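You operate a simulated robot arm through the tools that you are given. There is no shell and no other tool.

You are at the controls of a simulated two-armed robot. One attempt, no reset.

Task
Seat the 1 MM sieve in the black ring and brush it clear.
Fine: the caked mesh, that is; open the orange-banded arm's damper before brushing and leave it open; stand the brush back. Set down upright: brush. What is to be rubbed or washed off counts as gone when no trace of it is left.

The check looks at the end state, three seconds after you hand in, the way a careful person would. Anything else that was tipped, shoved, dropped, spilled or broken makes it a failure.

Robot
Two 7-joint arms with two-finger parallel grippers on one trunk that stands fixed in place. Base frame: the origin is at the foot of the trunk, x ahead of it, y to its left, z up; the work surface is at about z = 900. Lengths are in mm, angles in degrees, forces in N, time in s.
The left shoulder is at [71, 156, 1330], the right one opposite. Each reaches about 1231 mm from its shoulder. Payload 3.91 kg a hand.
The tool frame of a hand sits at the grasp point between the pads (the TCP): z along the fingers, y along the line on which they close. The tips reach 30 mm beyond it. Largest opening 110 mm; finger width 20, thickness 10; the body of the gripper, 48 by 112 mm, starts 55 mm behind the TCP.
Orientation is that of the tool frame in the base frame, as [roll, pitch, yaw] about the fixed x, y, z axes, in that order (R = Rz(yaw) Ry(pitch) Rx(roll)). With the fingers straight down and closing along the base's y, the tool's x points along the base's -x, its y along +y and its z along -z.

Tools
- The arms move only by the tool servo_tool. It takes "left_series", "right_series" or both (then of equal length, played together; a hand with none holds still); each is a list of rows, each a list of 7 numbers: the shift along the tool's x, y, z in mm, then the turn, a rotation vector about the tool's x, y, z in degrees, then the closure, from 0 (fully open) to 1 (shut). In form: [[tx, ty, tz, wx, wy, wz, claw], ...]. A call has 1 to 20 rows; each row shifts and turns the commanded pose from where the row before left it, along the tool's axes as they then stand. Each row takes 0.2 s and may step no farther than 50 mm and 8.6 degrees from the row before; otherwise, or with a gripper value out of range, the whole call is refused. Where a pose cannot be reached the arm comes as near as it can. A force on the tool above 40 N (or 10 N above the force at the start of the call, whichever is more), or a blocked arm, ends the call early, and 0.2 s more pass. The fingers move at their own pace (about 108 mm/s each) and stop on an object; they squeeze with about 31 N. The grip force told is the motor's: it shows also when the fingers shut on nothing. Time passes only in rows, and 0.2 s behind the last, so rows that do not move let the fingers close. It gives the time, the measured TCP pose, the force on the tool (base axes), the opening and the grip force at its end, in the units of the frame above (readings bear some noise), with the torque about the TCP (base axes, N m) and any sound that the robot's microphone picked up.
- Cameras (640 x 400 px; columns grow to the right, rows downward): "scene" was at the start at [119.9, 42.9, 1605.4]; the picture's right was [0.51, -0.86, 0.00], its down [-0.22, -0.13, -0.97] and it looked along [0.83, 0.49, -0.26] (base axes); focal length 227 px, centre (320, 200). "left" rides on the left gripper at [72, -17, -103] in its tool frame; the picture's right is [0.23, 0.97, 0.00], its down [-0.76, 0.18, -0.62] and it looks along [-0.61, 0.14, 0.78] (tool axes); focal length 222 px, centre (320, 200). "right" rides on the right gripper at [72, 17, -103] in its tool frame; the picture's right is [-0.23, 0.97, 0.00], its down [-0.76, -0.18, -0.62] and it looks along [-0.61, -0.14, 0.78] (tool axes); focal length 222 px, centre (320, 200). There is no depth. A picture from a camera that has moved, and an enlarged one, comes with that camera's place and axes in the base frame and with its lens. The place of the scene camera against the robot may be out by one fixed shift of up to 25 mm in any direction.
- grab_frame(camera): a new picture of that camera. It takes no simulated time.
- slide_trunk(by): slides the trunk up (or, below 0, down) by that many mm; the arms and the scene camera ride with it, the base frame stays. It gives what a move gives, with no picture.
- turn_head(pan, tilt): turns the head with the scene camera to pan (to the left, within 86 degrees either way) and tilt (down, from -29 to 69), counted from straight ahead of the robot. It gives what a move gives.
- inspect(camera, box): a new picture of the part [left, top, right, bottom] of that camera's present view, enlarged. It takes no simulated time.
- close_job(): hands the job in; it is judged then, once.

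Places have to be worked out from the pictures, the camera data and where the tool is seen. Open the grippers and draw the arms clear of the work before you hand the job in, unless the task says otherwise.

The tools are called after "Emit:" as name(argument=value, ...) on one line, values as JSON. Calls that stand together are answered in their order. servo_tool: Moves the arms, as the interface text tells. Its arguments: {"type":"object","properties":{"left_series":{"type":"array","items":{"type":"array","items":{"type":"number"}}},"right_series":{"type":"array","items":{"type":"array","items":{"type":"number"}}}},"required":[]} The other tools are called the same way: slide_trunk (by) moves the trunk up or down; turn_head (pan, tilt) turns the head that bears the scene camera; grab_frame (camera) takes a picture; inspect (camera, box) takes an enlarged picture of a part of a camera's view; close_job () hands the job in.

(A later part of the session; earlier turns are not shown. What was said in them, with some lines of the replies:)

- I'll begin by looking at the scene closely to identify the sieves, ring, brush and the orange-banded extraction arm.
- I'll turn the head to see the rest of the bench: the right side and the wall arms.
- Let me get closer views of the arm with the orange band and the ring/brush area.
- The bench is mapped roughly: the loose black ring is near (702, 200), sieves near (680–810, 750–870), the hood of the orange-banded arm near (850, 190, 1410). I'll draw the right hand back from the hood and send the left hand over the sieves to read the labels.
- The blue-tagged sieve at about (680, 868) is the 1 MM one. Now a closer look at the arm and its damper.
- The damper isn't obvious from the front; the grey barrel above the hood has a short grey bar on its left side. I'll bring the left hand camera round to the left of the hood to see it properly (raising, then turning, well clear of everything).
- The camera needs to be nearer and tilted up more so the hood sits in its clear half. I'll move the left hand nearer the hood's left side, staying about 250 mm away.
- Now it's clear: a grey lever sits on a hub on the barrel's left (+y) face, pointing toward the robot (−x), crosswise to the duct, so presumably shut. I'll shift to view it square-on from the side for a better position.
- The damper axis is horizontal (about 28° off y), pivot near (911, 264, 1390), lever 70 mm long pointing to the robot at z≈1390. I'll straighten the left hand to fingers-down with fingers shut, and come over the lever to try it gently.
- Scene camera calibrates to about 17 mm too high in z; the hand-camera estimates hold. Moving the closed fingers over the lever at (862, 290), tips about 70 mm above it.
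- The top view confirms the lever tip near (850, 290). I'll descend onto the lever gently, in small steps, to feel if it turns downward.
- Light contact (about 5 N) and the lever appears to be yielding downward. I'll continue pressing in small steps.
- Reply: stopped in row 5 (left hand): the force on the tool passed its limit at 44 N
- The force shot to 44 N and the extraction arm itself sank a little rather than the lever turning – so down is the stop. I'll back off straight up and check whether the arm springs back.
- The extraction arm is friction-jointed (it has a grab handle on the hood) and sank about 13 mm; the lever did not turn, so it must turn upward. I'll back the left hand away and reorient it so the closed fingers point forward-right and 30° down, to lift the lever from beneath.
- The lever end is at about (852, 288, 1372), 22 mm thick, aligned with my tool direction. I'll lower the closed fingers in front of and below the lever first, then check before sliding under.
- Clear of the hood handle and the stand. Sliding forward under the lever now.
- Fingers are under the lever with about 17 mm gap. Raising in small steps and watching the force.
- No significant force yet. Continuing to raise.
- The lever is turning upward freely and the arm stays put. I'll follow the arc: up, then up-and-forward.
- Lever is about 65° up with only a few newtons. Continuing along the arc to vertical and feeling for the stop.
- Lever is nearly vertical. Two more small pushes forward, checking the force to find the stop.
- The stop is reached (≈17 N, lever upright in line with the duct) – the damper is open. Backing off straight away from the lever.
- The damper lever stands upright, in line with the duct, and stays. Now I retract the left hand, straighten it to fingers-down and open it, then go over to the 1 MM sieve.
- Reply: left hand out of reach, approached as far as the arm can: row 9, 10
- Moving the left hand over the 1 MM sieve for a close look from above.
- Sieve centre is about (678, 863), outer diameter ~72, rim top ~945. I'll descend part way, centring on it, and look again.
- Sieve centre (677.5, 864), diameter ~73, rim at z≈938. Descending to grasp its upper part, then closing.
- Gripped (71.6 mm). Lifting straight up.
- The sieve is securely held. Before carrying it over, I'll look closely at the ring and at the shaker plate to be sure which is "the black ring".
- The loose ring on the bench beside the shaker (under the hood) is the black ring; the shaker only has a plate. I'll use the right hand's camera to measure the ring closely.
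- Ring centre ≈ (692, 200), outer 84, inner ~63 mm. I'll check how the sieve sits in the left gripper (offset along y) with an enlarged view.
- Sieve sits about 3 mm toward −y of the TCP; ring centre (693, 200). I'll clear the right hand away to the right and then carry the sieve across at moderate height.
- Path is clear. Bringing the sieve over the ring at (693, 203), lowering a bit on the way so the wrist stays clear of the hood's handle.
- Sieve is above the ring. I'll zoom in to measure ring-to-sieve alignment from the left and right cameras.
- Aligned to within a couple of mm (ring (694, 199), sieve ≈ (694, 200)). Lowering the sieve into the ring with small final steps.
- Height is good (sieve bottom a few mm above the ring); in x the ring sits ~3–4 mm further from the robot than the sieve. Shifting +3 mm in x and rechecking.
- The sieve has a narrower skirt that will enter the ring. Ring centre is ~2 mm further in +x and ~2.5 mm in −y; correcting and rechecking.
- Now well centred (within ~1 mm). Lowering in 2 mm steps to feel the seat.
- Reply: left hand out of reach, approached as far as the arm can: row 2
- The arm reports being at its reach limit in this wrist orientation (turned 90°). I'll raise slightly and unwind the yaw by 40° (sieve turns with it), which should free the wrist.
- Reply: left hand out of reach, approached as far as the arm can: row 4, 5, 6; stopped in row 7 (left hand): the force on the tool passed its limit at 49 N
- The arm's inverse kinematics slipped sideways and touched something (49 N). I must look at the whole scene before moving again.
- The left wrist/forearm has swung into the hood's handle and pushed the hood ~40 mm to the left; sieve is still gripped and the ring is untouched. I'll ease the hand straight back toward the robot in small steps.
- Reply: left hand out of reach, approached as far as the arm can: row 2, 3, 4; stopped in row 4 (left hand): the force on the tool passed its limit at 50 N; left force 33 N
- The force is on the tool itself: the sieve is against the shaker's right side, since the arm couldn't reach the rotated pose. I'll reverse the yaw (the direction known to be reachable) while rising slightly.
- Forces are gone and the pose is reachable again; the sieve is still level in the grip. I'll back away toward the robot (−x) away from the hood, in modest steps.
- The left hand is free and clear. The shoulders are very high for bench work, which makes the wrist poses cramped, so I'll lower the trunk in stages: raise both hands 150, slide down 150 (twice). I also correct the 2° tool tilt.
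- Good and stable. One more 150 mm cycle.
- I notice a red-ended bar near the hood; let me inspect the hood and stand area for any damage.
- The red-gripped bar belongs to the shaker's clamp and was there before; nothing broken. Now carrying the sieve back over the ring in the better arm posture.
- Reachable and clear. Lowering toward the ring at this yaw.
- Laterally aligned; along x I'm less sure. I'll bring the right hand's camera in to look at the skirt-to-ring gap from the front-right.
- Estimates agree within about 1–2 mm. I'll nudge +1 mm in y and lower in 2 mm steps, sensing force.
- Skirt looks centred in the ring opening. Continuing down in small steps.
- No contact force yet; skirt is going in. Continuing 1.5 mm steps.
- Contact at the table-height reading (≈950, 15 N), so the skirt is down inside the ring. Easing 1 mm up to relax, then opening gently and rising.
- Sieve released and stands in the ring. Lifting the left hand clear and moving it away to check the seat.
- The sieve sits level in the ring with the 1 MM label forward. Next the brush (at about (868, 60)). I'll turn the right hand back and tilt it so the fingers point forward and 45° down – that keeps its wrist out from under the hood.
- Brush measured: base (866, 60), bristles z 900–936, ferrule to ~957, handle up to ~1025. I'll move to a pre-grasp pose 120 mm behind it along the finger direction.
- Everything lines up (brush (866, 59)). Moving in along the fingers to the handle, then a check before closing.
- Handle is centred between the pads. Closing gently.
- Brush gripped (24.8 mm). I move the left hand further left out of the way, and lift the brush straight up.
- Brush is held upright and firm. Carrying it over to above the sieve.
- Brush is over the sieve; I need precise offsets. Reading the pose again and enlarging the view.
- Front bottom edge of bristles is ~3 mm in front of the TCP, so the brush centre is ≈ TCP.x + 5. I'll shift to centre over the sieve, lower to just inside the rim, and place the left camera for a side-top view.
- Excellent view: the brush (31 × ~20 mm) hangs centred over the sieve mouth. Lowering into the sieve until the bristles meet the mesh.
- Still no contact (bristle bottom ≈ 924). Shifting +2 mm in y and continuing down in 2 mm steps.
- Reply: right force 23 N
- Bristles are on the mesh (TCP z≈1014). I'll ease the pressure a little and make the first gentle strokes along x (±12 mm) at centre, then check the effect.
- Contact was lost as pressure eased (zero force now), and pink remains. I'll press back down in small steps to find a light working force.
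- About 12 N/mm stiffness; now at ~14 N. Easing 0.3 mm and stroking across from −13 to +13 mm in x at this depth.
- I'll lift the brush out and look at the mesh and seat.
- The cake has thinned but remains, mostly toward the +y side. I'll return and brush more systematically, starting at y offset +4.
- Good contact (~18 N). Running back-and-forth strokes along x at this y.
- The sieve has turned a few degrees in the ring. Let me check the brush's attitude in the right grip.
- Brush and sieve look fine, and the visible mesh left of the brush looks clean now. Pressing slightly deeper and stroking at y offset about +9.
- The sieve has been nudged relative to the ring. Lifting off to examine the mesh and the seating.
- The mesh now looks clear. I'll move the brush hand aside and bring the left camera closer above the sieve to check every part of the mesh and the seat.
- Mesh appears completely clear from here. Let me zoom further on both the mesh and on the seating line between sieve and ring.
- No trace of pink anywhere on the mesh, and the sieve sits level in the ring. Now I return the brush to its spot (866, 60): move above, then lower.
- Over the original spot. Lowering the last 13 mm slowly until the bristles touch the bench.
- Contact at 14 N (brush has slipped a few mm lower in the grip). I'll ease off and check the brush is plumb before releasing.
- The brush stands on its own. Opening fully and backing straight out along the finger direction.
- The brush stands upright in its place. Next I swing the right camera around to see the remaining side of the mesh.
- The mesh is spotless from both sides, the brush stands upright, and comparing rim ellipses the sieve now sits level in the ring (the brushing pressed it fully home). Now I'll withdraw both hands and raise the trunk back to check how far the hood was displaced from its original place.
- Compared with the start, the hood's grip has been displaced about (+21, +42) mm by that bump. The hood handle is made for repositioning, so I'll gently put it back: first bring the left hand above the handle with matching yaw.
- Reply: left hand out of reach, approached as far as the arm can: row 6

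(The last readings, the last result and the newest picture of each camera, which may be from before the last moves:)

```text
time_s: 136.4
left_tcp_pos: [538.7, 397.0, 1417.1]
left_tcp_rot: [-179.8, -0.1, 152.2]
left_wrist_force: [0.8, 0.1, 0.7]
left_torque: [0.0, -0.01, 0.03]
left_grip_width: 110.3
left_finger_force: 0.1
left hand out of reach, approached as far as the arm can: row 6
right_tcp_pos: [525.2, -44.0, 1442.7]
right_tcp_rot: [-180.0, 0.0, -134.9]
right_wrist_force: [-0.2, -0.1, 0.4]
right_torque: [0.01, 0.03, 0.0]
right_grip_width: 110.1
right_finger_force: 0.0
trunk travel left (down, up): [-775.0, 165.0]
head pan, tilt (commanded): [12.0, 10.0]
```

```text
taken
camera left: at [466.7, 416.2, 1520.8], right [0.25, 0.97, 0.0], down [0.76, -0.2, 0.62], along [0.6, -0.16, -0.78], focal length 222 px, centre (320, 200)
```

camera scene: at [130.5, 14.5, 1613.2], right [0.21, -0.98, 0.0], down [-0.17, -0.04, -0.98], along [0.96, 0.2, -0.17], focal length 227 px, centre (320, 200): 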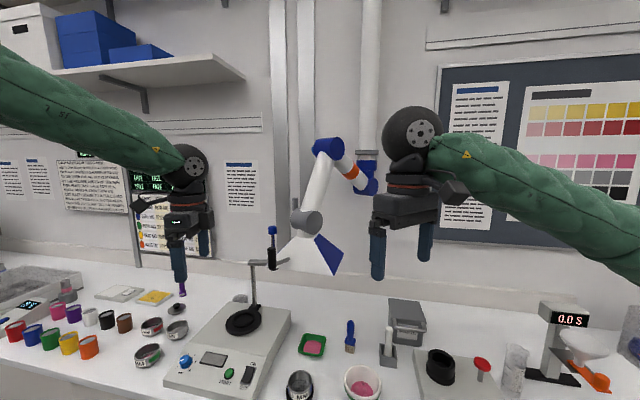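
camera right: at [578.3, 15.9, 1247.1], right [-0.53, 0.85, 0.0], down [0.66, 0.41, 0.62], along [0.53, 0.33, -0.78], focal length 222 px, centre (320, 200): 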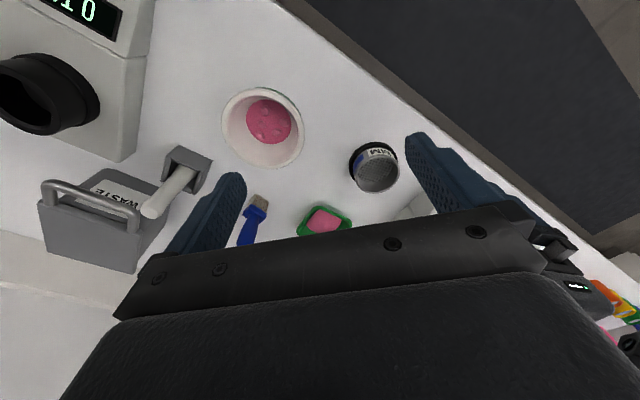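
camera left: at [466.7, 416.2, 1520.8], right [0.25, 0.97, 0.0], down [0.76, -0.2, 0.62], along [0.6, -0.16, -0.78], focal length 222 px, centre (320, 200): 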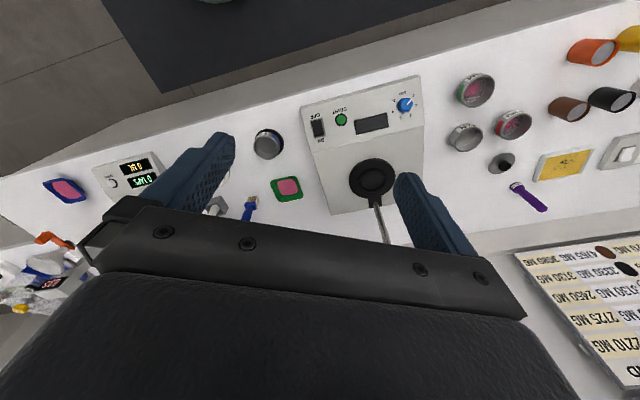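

The wrist is near its limit at this trunk height again; I'll lower the trunk by 150 and raise the left hand, before approaching the handle.

Emit:
slide_trunk(by=-150)

Emit:
servo_tool(left_series=[[0, 0, -40, 0, 0, 0, 0], [0, 0, -40, 0, 0, 0, 0], [0, 0, -40, 0, 0, 0, 0], [0, 0, -30, 0, 0, 0, 0], [-27, -5, -5, 0, 0, 0, 0], [-30, -9, 0, 0, 0, 0, 0], [-30, -9, 0, 0, 0, 0, 0], [0, 0, 0, 0, 0, 0, 0]])

Emit:
grab_frame(camera="left")

Emit:
grab_frame(camera="scene")

```text
time_s: 138.1
left_tcp_pos: [536.1, 397.5, 1268.2]
left_tcp_rot: [-180.0, -0.1, 152.2]
left_wrist_force: [0.0, 0.5, 0.8]
left_torque: [0.0, -0.01, -0.02]
left_grip_width: 110.0
left_finger_force: 0.0
right_tcp_pos: [524.2, -43.1, 1292.7]
right_tcp_rot: [179.9, 0.0, -134.8]
right_wrist_force: [0.2, -0.2, -0.4]
right_torque: [0.0, -0.02, -0.04]
right_grip_width: 109.9
right_finger_force: 0.1
trunk travel left (down, up): [-625.0, 315.0]
head pan, tilt (commanded): [12.0, 10.0]
```

```text
time_s: 139.9
left_tcp_pos: [602.8, 367.9, 1426.0]
left_tcp_rot: [-179.7, 0.1, 151.4]
left_wrist_force: [-0.5, 0.5, 0.8]
left_torque: [0.01, -0.03, -0.03]
left_grip_width: 110.1
left_finger_force: 0.2
left hand out of reach, approached as far as the arm can: row 6, 7
right_tcp_pos: [523.8, -43.2, 1292.3]
right_tcp_rot: [179.9, 0.0, -135.0]
right_wrist_force: [0.1, 0.2, 0.3]
right_torque: [0.04, -0.04, -0.02]
right_grip_width: 110.0
right_finger_force: 0.0
trunk travel left (down, up): [-625.0, 315.0]
head pan, tilt (commanded): [12.0, 10.0]
```

```text
taken
camera left: at [532.2, 389.9, 1529.5], right [0.27, 0.96, -0.01], down [0.76, -0.2, 0.62], along [0.6, -0.17, -0.78], focal length 222 px, centre (320, 200)
```

left: 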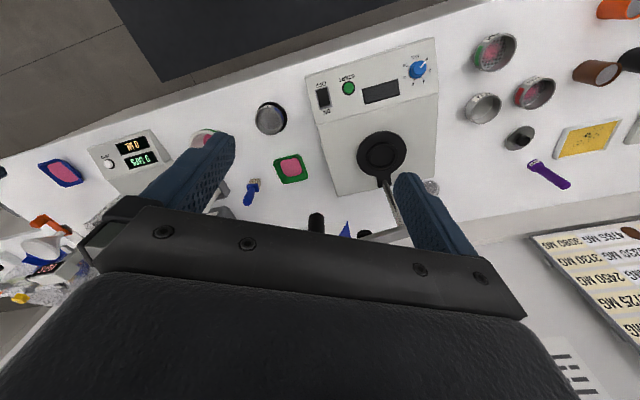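

```text
taken
camera scene: at [129.8, 14.2, 1463.3], right [0.21, -0.98, 0.0], down [-0.17, -0.04, -0.98], along [0.96, 0.2, -0.17], focal length 227 px, centre (320, 200)
```

scene: 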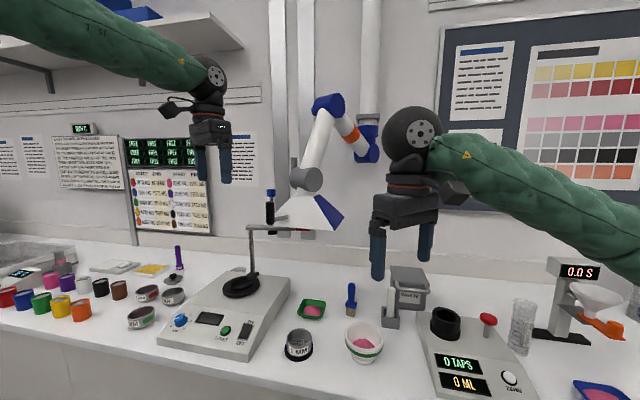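

The left arm is in an awkward wrist branch here, so I'll keep it out of this. The right arm is in its natural posture: I'll retreat the left hand and use the right to take the hood's handle and guide it back.

Emit:
servo_tool(left_series=[[20, 5, 0, 0, 0, 0, 0], [39.5, 9.8, 0, 0, 0, 0, 0], [39.5, 9.8, 0, 0, 0, 0, 0], [39.5, 9.8, 0, 0, 0, 0, 0], [0, 0, 0, 0, 0, 0, 0]])

Emit:
servo_tool(right_series=[[0, 0, -26, 0, 0, 7.5, 0], [0, 0, -26, 0, 0, 7.5, 0], [0, 0, -26, 0, 0, 7.5, 0], [0, 0, -26, 0, 0, 7.5, 0], [0, 0, -26, 0, 0, 7.5, 0], [0, 0, 0, 0, 0, 7.5, 0], [0, 0, 0, 0, 0, 7.5, 0], [0, 0, 0, 0, 0, 7.5, 0], [0, 0, 0, 0, 0, 7.5, 0], [0, 0, 0, 0, 0, 5.5, 0], [0, 0, 0, 0, 0, 0, 0]])

Emit:
grab_frame(camera="scene")

Emit:
grab_frame(camera="right")

```text
time_s: 141.1
left_tcp_pos: [499.2, 464.4, 1420.3]
left_tcp_rot: [-179.8, -0.1, 152.2]
left_wrist_force: [-0.4, -0.6, -0.8]
left_torque: [0.03, 0.01, 0.01]
left_grip_width: 110.1
left_finger_force: 0.0
right_tcp_pos: [525.4, -43.3, 1291.3]
right_tcp_rot: [179.9, -0.1, -134.9]
right_wrist_force: [0.9, -0.5, -0.1]
right_torque: [-0.01, 0.03, -0.01]
right_grip_width: 110.0
right_finger_force: 0.0
trunk travel left (down, up): [-625.0, 315.0]
head pan, tilt (commanded): [12.0, 10.0]
```

```text
time_s: 143.5
left_tcp_pos: [498.0, 463.9, 1421.4]
left_tcp_rot: [-179.7, -0.1, 152.2]
left_wrist_force: [-0.2, 0.4, 0.0]
left_torque: [-0.01, 0.01, 0.03]
left_grip_width: 110.1
left_finger_force: 0.1
right_tcp_pos: [523.2, -41.8, 1421.7]
right_tcp_rot: [-179.9, 0.0, 152.0]
right_wrist_force: [1.0, -0.8, -0.8]
right_torque: [0.0, 0.02, -0.01]
right_grip_width: 109.9
right_finger_force: 0.1
trunk travel left (down, up): [-625.0, 315.0]
head pan, tilt (commanded): [12.0, 10.0]
```

```text
taken
camera scene: at [130.4, 14.5, 1463.2], right [0.21, -0.98, 0.0], down [-0.17, -0.04, -0.98], along [0.96, 0.2, -0.17], focal length 227 px, centre (320, 200)
```

scene: 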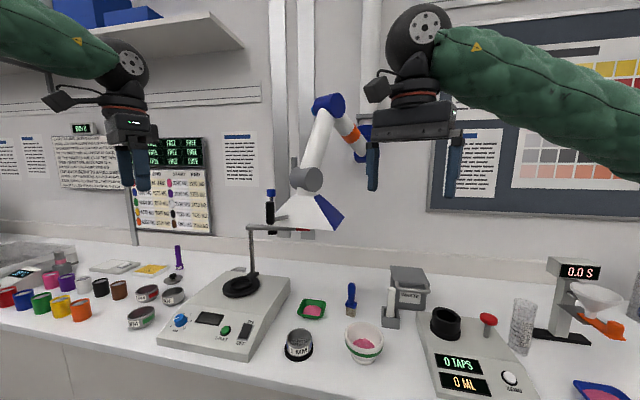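

```text
taken
camera right: at [468.5, 5.2, 1525.4], right [0.66, 0.75, 0.0], down [0.59, -0.51, 0.62], along [0.47, -0.41, -0.78], focal length 222 px, centre (320, 200)
```

right: 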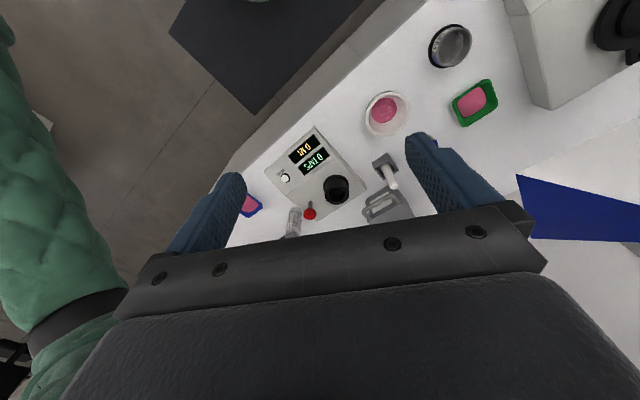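

Right arm has full freedom here. Moving it above and in front of the handle for a look.

Emit:
servo_tool(right_series=[[0, 41.8, -1, 0, 0, 0, 0], [0, 41.8, -1, 0, 0, 0, 0], [0, 41.8, -1, 0, 0, 0, 0], [0, 41.8, -1, 0, 0, 0, 0], [0, 41.8, -1, 0, 0, 0, 0], [0, 41.8, -1, 0, 0, 0, 0], [0, 41.8, -1, 0, 0, 0, 0], [0, 41.8, -1, 0, 0, 0, 0], [0, 41.8, -1, 0, 0, 0, 0], [0, 0, 0, 0, 0, 0, 0]])

Emit:
grab_frame(camera="right")

Emit:
grab_frame(camera="scene")

```text
time_s: 145.7
left_tcp_pos: [497.7, 463.7, 1422.4]
left_tcp_rot: [-180.0, -0.2, 152.3]
left_wrist_force: [0.5, -0.9, -0.3]
left_torque: [0.02, 0.0, -0.01]
left_grip_width: 109.9
left_finger_force: 0.1
right_tcp_pos: [702.3, 289.4, 1432.9]
right_tcp_rot: [179.8, 0.1, 152.0]
right_wrist_force: [-0.3, -0.2, 0.6]
right_torque: [0.06, 0.01, 0.05]
right_grip_width: 109.8
right_finger_force: 0.1
trunk travel left (down, up): [-625.0, 315.0]
head pan, tilt (commanded): [12.0, 10.0]
```

```text
taken
camera right: at [646.0, 336.3, 1535.5], right [0.66, 0.75, 0.0], down [0.59, -0.52, 0.62], along [0.47, -0.41, -0.78], focal length 222 px, centre (320, 200)
```

right: 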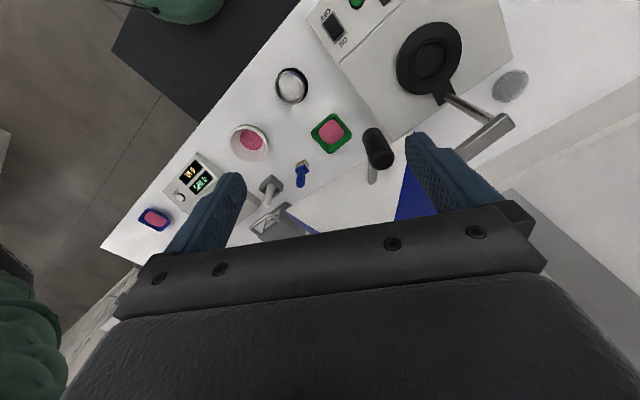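

```text
taken
camera scene: at [130.5, 13.0, 1463.3], right [0.21, -0.98, 0.0], down [-0.17, -0.04, -0.98], along [0.96, 0.2, -0.17], focal length 227 px, centre (320, 200)
```

scene: 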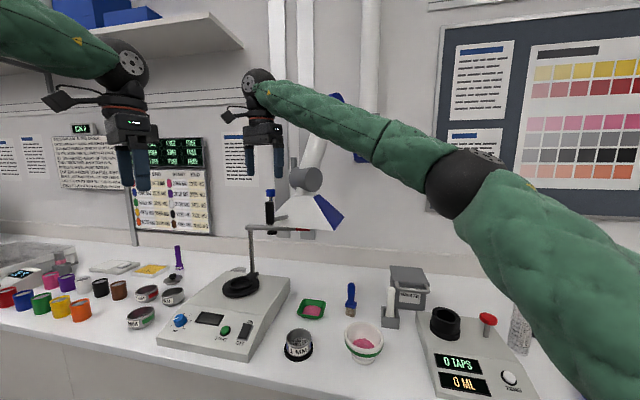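

Emit:
inspect(camera="right", box=[330, 100, 430, 210])

```text
3.64 times, centred on (380, 155) of right
camera zoom: at [646.0, 336.3, 1535.5], right [0.66, 0.75, 0.0], down [0.59, -0.52, 0.62], along [0.47, -0.41, -0.78], focal length 808 px, centre (102, 364)
```

zoom: 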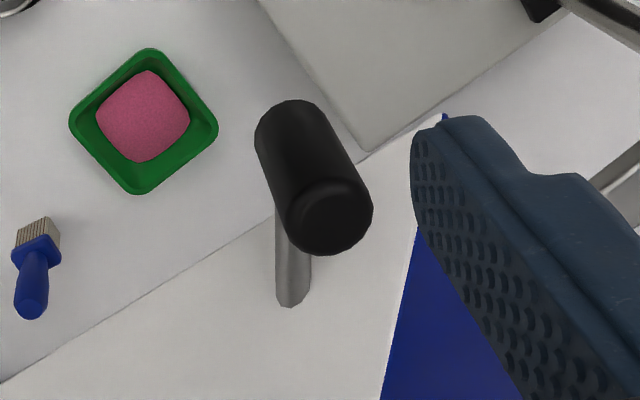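

Handle top measured at (776, 312, 1324), 25 mm thick, rod going toward (821, 277). I'll move over it with open fingers straddling it and descend part-way.

Emit:
servo_tool(right_series=[[-27.1, 27.3, 0, 0, 0, 0, 0], [-27.1, 27.3, 0, 0, 0, 0, 0], [0, 0, 25, 0, 0, 0, 0], [0, 0, 25, 0, 0, 0, 0], [0, 0, 15, 0, 0, 0, 0], [0, 0, 0, 0, 0, 0, 0]])

Emit:
grab_frame(camera="right")

Emit:
inspect(camera="scene", box=[220, 110, 360, 250])

```text
time_s: 147.1
left_tcp_pos: [499.2, 463.1, 1422.2]
left_tcp_rot: [-179.9, 0.0, 152.2]
left_wrist_force: [-0.3, 0.1, 0.0]
left_torque: [0.0, -0.03, -0.02]
left_grip_width: 109.9
left_finger_force: 0.0
right_tcp_pos: [774.4, 312.1, 1365.7]
right_tcp_rot: [180.0, 0.0, 152.0]
right_wrist_force: [0.7, -1.2, -0.9]
right_torque: [-0.02, 0.02, 0.02]
right_grip_width: 109.9
right_finger_force: 0.1
trunk travel left (down, up): [-625.0, 315.0]
head pan, tilt (commanded): [12.0, 10.0]
```

```text
taken
camera right: at [718.9, 359.5, 1468.3], right [0.66, 0.75, 0.0], down [0.59, -0.51, 0.62], along [0.47, -0.41, -0.78], focal length 222 px, centre (320, 200)
```

right: 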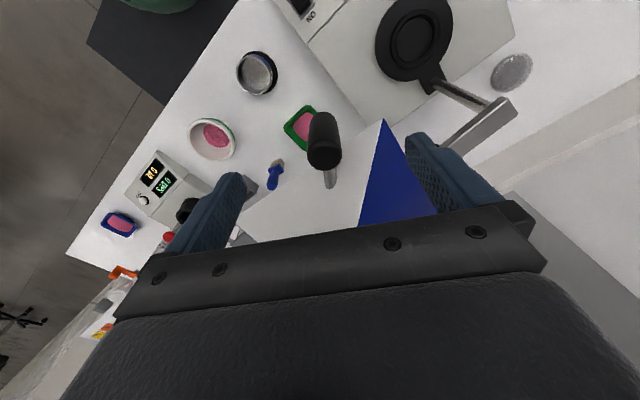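

```text
2.86 times, centred on (290, 180) of scene
camera zoom: at [130.5, 14.4, 1463.2], right [0.21, -0.98, 0.0], down [-0.17, -0.04, -0.98], along [0.96, 0.2, -0.17], focal length 648 px, centre (406, 257)
```

zoom: 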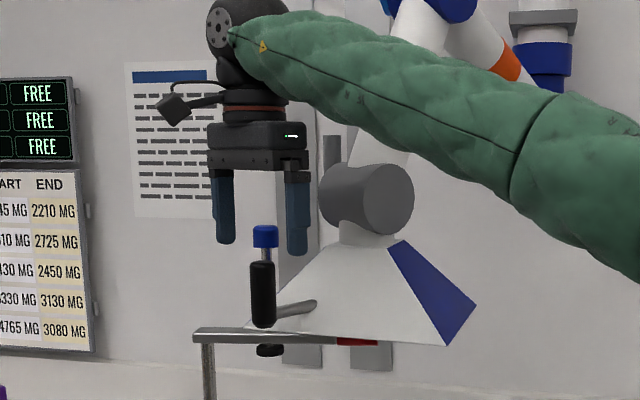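

Handle is centred between the fingers. Descending to straddle its upper part, then closing gently.

Emit:
servo_tool(right_series=[[0, 0, 20, 0, 0, 0, 0], [0, 0, 20, 0, 0, 0, 0], [0, 0, 8, 0, 0, 0, 0], [0, 0, 0, 0, 0, 0, 0.3], [0, 0, 0, 0, 0, 0, 0.5], [0, 0, 0, 0, 0, 0, 0.65], [0, 0, 0, 0, 0, 0, 0.75]])

Emit:
grab_frame(camera="right")

```text
time_s: 148.7
left_tcp_pos: [497.6, 463.9, 1421.2]
left_tcp_rot: [-179.8, 0.0, 152.2]
left_wrist_force: [0.4, 0.9, 0.2]
left_torque: [0.01, -0.01, 0.03]
left_grip_width: 110.0
left_finger_force: 0.0
right_tcp_pos: [772.6, 312.1, 1317.0]
right_tcp_rot: [-179.9, 0.0, 152.2]
right_wrist_force: [0.5, 0.3, -0.6]
right_torque: [0.01, 0.0, -0.01]
right_grip_width: 27.6
right_finger_force: 0.1
trunk travel left (down, up): [-625.0, 315.0]
head pan, tilt (commanded): [12.0, 10.0]
```

```text
taken
camera right: at [716.6, 360.7, 1420.4], right [0.66, 0.75, 0.0], down [0.59, -0.51, 0.62], along [0.47, -0.41, -0.78], focal length 222 px, centre (320, 200)
```

right: 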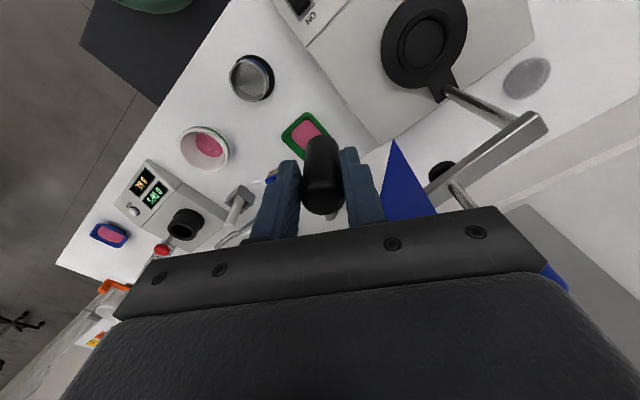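

The fingers cage the handle loosely. The needed return is ~46 mm along −closing direction; I'll guide it back in small steps.

Emit:
servo_tool(right_series=[[0, -5, 0, 0, 0, 0, 0.75], [0, -5, 0, 0, 0, 0, 0.75], [0, -5, 0, 0, 0, 0, 0.75], [0, -5, 0, 0, 0, 0, 0.75]])

Emit:
inspect(camera="scene", box=[220, 110, 360, 250])

Emit:
grab_frame(camera="right")

```text
time_s: 149.7
left_tcp_pos: [497.7, 463.7, 1421.3]
left_tcp_rot: [-179.8, -0.1, 152.3]
left_wrist_force: [0.2, -0.3, -0.6]
left_torque: [0.03, 0.01, -0.03]
left_grip_width: 110.0
left_finger_force: 0.1
right_tcp_pos: [763.9, 293.9, 1319.9]
right_tcp_rot: [179.9, 0.0, 152.1]
right_wrist_force: [0.8, 1.1, -0.7]
right_torque: [0.0, -0.01, 0.0]
right_grip_width: 28.0
right_finger_force: 0.3
trunk travel left (down, up): [-625.0, 315.0]
head pan, tilt (commanded): [12.0, 10.0]
```

```text
2.86 times, centred on (290, 180) of scene
camera zoom: at [130.5, 14.4, 1463.2], right [0.21, -0.98, 0.0], down [-0.17, -0.04, -0.98], along [0.96, 0.2, -0.17], focal length 648 px, centre (406, 257)
```

zoom: 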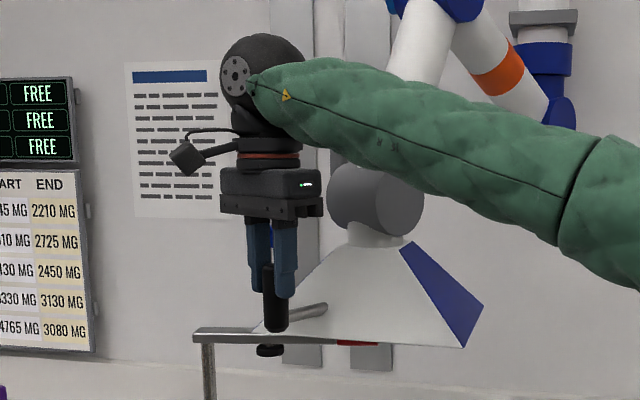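

```text
taken
camera right: at [708.7, 341.6, 1422.1], right [0.66, 0.75, 0.0], down [0.59, -0.51, 0.62], along [0.47, -0.41, -0.78], focal length 222 px, centre (320, 200)
```

right: 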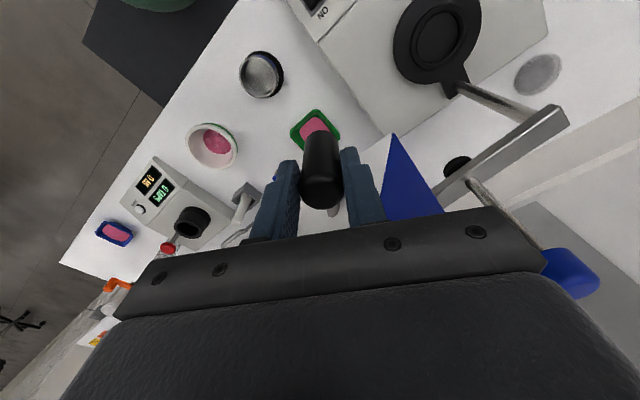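

The hood follows easily (about 1 N). About 25 mm more to go.

Emit:
servo_tool(right_series=[[0, -5, 0, 0, 0, 0, 0.75], [0, -5, 0, 0, 0, 0, 0.75], [0, -5, 0, 0, 0, 0, 0.75], [0, -5, 0, 0, 0, 0, 0.75], [0, -5, 0, 0, 0, 0, 0.75], [0, 0, 0, 0, 0, 0, 0.75]])

Emit:
inspect(camera="scene", box=[220, 110, 360, 250])

Emit:
grab_frame(camera="right")

```text
time_s: 151.1
left_tcp_pos: [498.5, 464.7, 1422.5]
left_tcp_rot: [-179.8, -0.1, 152.2]
left_wrist_force: [0.0, 0.3, 0.4]
left_torque: [-0.03, 0.03, -0.01]
left_grip_width: 109.9
left_finger_force: 0.1
right_tcp_pos: [751.8, 272.9, 1318.2]
right_tcp_rot: [180.0, 0.0, 152.0]
right_wrist_force: [0.2, 0.1, -0.1]
right_torque: [-0.01, 0.0, 0.02]
right_grip_width: 27.4
right_finger_force: 0.0
trunk travel left (down, up): [-625.0, 315.0]
head pan, tilt (commanded): [12.0, 10.0]
```

```text
2.86 times, centred on (290, 180) of scene
camera zoom: at [130.4, 14.9, 1463.2], right [0.21, -0.98, 0.0], down [-0.17, -0.04, -0.98], along [0.96, 0.2, -0.17], focal length 648 px, centre (406, 257)
```

zoom: 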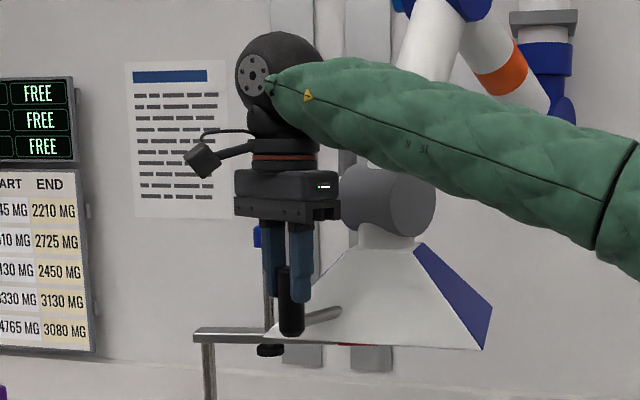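

```text
taken
camera right: at [696.6, 320.1, 1420.9], right [0.66, 0.75, 0.0], down [0.59, -0.51, 0.62], along [0.47, -0.41, -0.78], focal length 222 px, centre (320, 200)
```

right: 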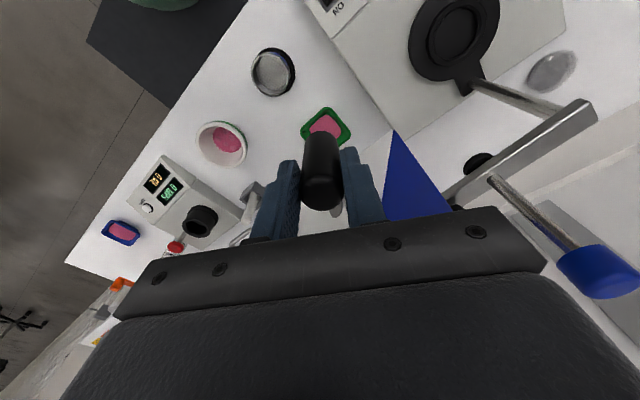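

Handle is back at about (755, 273), within 2 mm of its original spot. One last 2 mm nudge, then open, rise, and withdraw.

Emit:
servo_tool(right_series=[[0, -2, 0, 0, 0, 0, 0.75], [0, 0, 0, 0, 0, 0, 0.6], [0, 0, 0, 0, 0, 0, 0.3], [0, 0, 0, 0, 0, 0, 0], [0, 0, -20, 0, 0, 0, 0], [0, 0, -30, 0, 0, 0, 0], [0, 0, -35, 0, 0, 0, 0], [0, 0, -30, 0, 0, 0, 0], [20, -20, 0, 0, 0, 0, 0], [30, -30, 0, 0, 0, 0, 0], [30, -30, 0, 0, 0, 0, 0], [30, -30, 0, 0, 0, 0, 0], [20, -35, 0, 0, 0, 0, 0], [0, -40, 0, 0, 0, 0, 0], [0, -40, 0, 0, 0, 0, 0], [0, -40, 0, 0, 0, 0, 0]])

Emit:
grab_frame(camera="scene")

```text
time_s: 154.5
left_tcp_pos: [497.7, 462.3, 1423.1]
left_tcp_rot: [-179.9, -0.1, 152.3]
left_wrist_force: [-0.8, 0.1, 0.4]
left_torque: [0.02, 0.0, -0.02]
left_grip_width: 110.0
left_finger_force: 0.1
right_tcp_pos: [511.6, 96.1, 1433.3]
right_tcp_rot: [179.9, 0.0, 152.0]
right_wrist_force: [-0.4, -0.4, -0.6]
right_torque: [-0.01, -0.01, -0.01]
right_grip_width: 109.9
right_finger_force: 0.0
trunk travel left (down, up): [-625.0, 315.0]
head pan, tilt (commanded): [12.0, 10.0]
```

```text
taken
camera scene: at [129.7, 12.9, 1463.4], right [0.21, -0.98, 0.0], down [-0.17, -0.04, -0.98], along [0.96, 0.21, -0.17], focal length 227 px, centre (320, 200)
```

scene: 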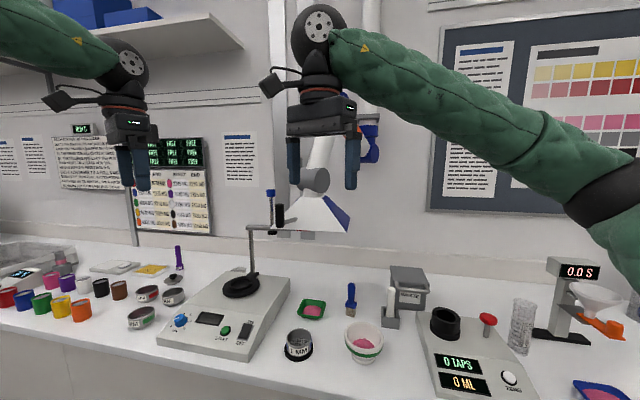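

Emit:
servo_tool(right_series=[[-18.4, -34.6, 0, 0, 0, 0, 0], [-18.4, -34.6, 0, 0, 0, 0, 0], [-18.4, -34.6, 0, 0, 0, 0, 0], [-18.4, -34.6, 0, 0, 0, 0, 0], [-18.4, -34.6, 0, 0, 0, 0, 0]])

Emit:
slide_trunk(by=150)

Emit:
inspect(camera="scene", box=[250, 120, 400, 290])

Emit:
grab_frame(camera="scene")

```text
time_s: 155.7
left_tcp_pos: [496.1, 462.3, 1423.0]
left_tcp_rot: [-179.9, -0.1, 152.3]
left_wrist_force: [-0.3, -0.7, 0.9]
left_torque: [0.02, 0.0, -0.04]
left_grip_width: 109.9
left_finger_force: 0.1
right_tcp_pos: [513.1, -103.6, 1432.0]
right_tcp_rot: [179.9, -0.1, 152.1]
right_wrist_force: [0.7, -0.1, -0.5]
right_torque: [0.04, -0.01, 0.0]
right_grip_width: 109.9
right_finger_force: 0.0
trunk travel left (down, up): [-625.0, 315.0]
head pan, tilt (commanded): [12.0, 10.0]
```

```text
time_s: 157.5
left_tcp_pos: [498.4, 463.8, 1570.9]
left_tcp_rot: [-179.8, 0.0, 152.2]
left_wrist_force: [0.0, 0.9, -0.6]
left_torque: [0.02, -0.01, 0.02]
left_grip_width: 109.9
left_finger_force: 0.0
right_tcp_pos: [512.2, -101.6, 1581.6]
right_tcp_rot: [-179.9, 0.0, 152.2]
right_wrist_force: [0.5, -0.6, -0.2]
right_torque: [-0.04, 0.03, -0.03]
right_grip_width: 109.9
right_finger_force: 0.1
trunk travel left (down, up): [-775.0, 165.0]
head pan, tilt (commanded): [12.0, 10.0]
```

```text
2.35 times, centred on (325, 205) of scene
camera zoom: at [130.5, 14.4, 1613.1], right [0.21, -0.98, 0.0], down [-0.17, -0.04, -0.98], along [0.96, 0.2, -0.17], focal length 534 px, centre (308, 188)
```

zoom: 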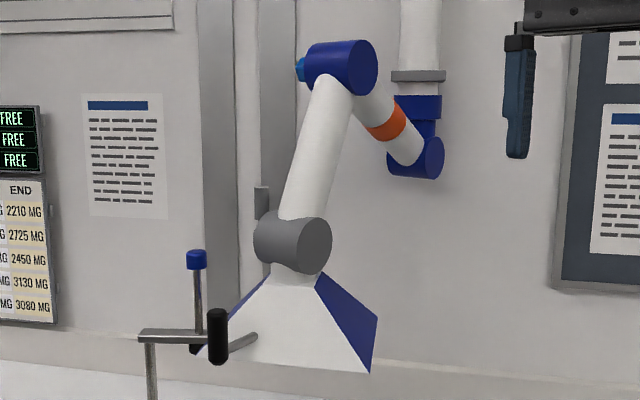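

```text
taken
camera scene: at [130.5, 14.4, 1613.1], right [0.21, -0.98, 0.0], down [-0.17, -0.04, -0.98], along [0.96, 0.2, -0.17], focal length 227 px, centre (320, 200)
```

scene: 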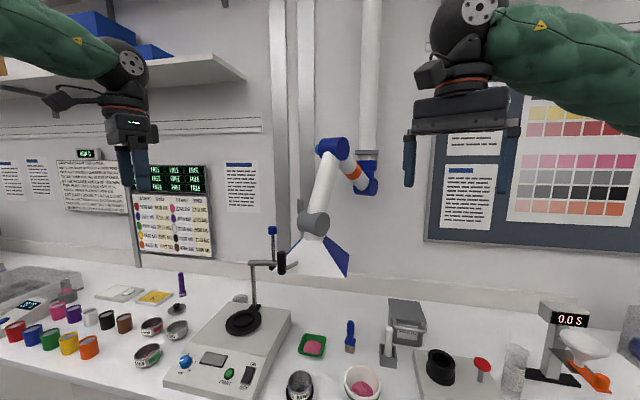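

The hood matches its original pose within a few mm, and the damper lever is still upright. Final close checks of lever, sieve, brush and surroundings.

Emit:
inspect(camera="scene", box=[280, 180, 350, 250])

Emit:
turn_head(pan=12, tilt=35)

Emit:
grab_frame(camera="scene")

Emit:
inspect(camera="scene", box=[270, 190, 430, 290])

Emit:
inspect(camera="scene", box=[20, 150, 280, 290])

Emit:
inspect(camera="scene", box=[285, 230, 325, 270])

```text
5.71 times, centred on (315, 215) of scene
camera zoom: at [130.5, 14.4, 1613.1], right [0.21, -0.98, 0.0], down [-0.17, -0.04, -0.98], along [0.96, 0.2, -0.17], focal length 1296 px, centre (349, 114)
```

zoom: 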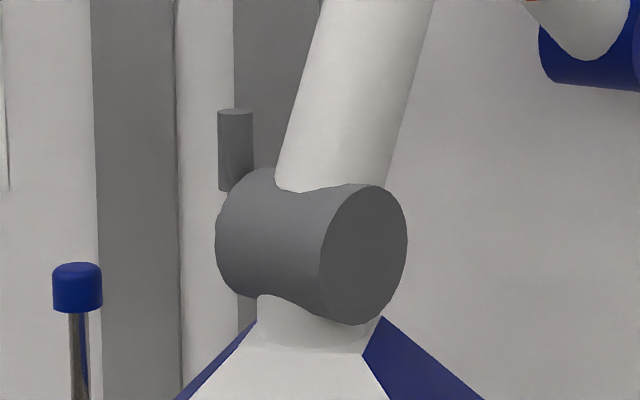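

```text
time_s: 158.4
left_tcp_pos: [497.6, 464.0, 1571.7]
left_tcp_rot: [-179.7, -0.1, 152.2]
left_wrist_force: [-0.3, 0.1, -0.1]
left_torque: [0.0, -0.02, 0.01]
left_grip_width: 109.8
left_finger_force: 0.0
right_tcp_pos: [513.2, -101.5, 1583.0]
right_tcp_rot: [-179.8, -0.1, 152.1]
right_wrist_force: [0.4, 1.3, 0.0]
right_torque: [0.02, 0.0, -0.01]
right_grip_width: 110.1
right_finger_force: 0.0
trunk travel left (down, up): [-775.0, 165.0]
head pan, tilt (commanded): [12.0, 35.0]
```

```text
taken
camera scene: at [125.4, 13.4, 1573.2], right [0.21, -0.98, 0.0], down [-0.56, -0.12, -0.82], along [0.8, 0.17, -0.57], focal length 227 px, centre (320, 200)
```

scene: 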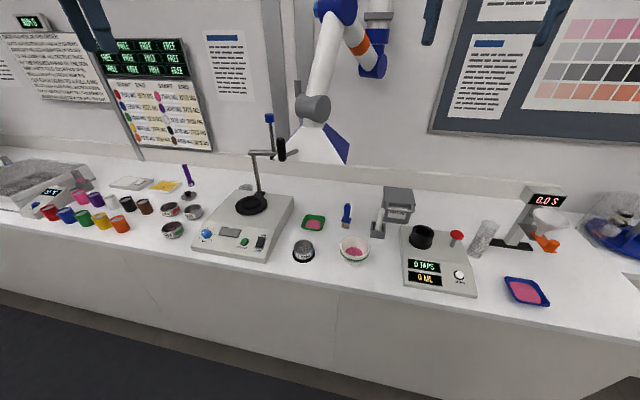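

```text
4.00 times, centred on (350, 240) of scene
camera zoom: at [125.4, 13.4, 1573.2], right [0.21, -0.98, 0.0], down [-0.56, -0.12, -0.82], along [0.8, 0.17, -0.57], focal length 907 px, centre (200, 40)
```

zoom: 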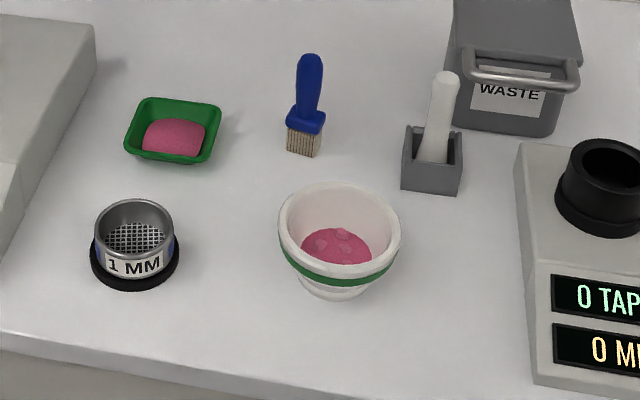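

```text
2.46 times, centred on (150, 220) of scene
camera zoom: at [125.4, 13.4, 1573.2], right [0.21, -0.98, 0.0], down [-0.56, -0.12, -0.82], along [0.8, 0.17, -0.57], focal length 558 px, centre (738, 151)
```

zoom: 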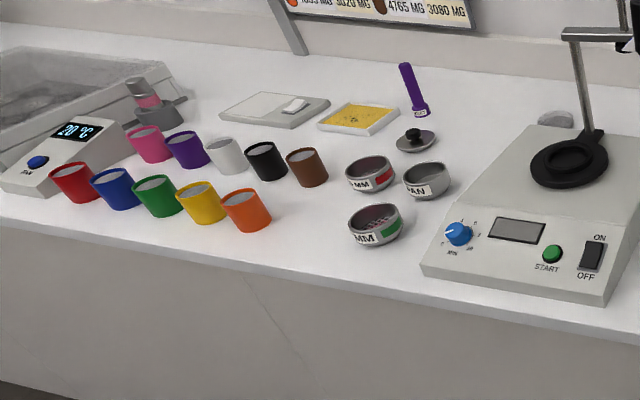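

```text
10.00 times, centred on (305, 250) of scene
camera zoom: at [125.4, 13.4, 1573.2], right [0.21, -0.98, 0.0], down [-0.56, -0.12, -0.82], along [0.8, 0.17, -0.57], focal length 2268 px, centre (470, -300)
```

zoom: 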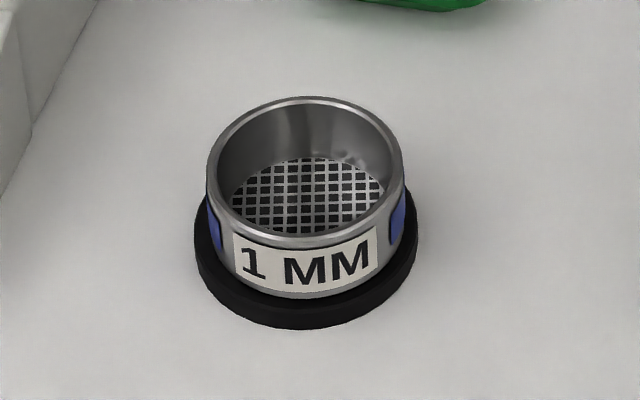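

Sieve clean and level in the ring, brush standing, hood restored, lever open. One last comparison: the shaker against its early picture, since the sieve bumped it.

Emit:
inspect(camera="scene", box=[180, 150, 290, 260])

Emit:
inspect(camera="scene", box=[250, 200, 410, 320])

```text
3.64 times, centred on (235, 205) of scene
camera zoom: at [125.4, 13.4, 1573.2], right [0.21, -0.98, 0.0], down [-0.56, -0.12, -0.82], along [0.8, 0.17, -0.57], focal length 825 px, centre (629, 182)
```

zoom: 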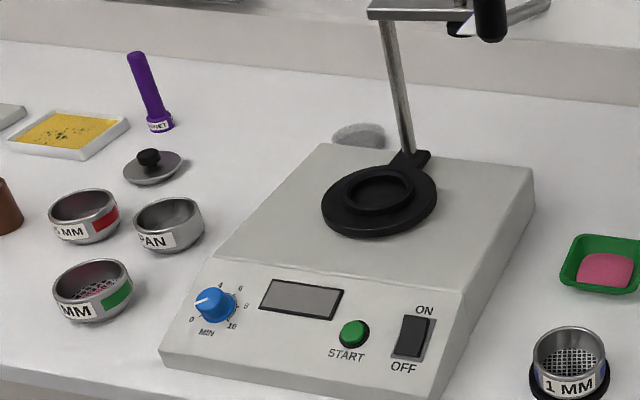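

```text
3.33 times, centred on (330, 260) of scene
camera zoom: at [125.4, 13.4, 1573.2], right [0.21, -0.98, 0.0], down [-0.56, -0.12, -0.82], along [0.8, 0.17, -0.57], focal length 756 px, centre (287, 0)
```

zoom: 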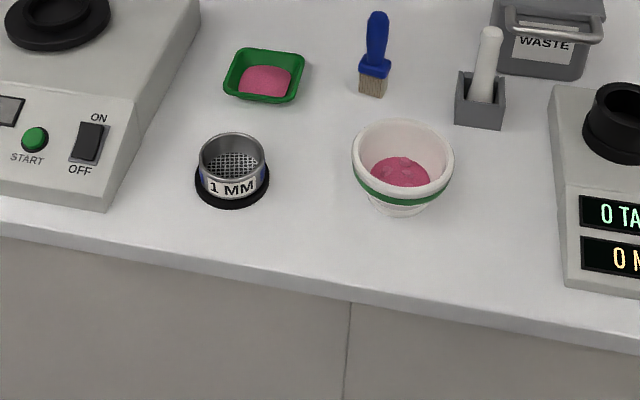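

Everything else is exactly where it was, both grippers are open and clear, the damper is open, the mesh is clean and the brush stands in place. Handing in.

Emit:
close_job()

```text
The job is handed in.
```

I seated the 1 MM sieve in the black ring and brushed its mesh until no pink showed from any camera. The job is handed in; I don't have the check's result.

- **Sieve:** it sits level in the loose black ring on the bench next to the shaker. It may be 2–3 mm off the ring's centre.
- **Damper:** I turned the orange-banded arm's lever upright, in line with the duct, until it met its stop. I did this before brushing and left it open.
- **Brush:** it is back standing upright, about 5 mm from its original spot.

**Hood moved:** I moved the hood of the extraction arm twice. My first try at the lever pushed the arm down about 13 mm. Later the left arm knocked the hood's handle about 45 mm sideways when it lost reach. I guided the hood back by its handle, and it now matches the starting view to within about 7 mm.

**Shaker bumped:** in that second slip the sieve also hit the side of the shaker at about 50 N. The shaker looks unmoved and its switches unchanged compared with an earlier picture.

Both hands are open and clear of the work.
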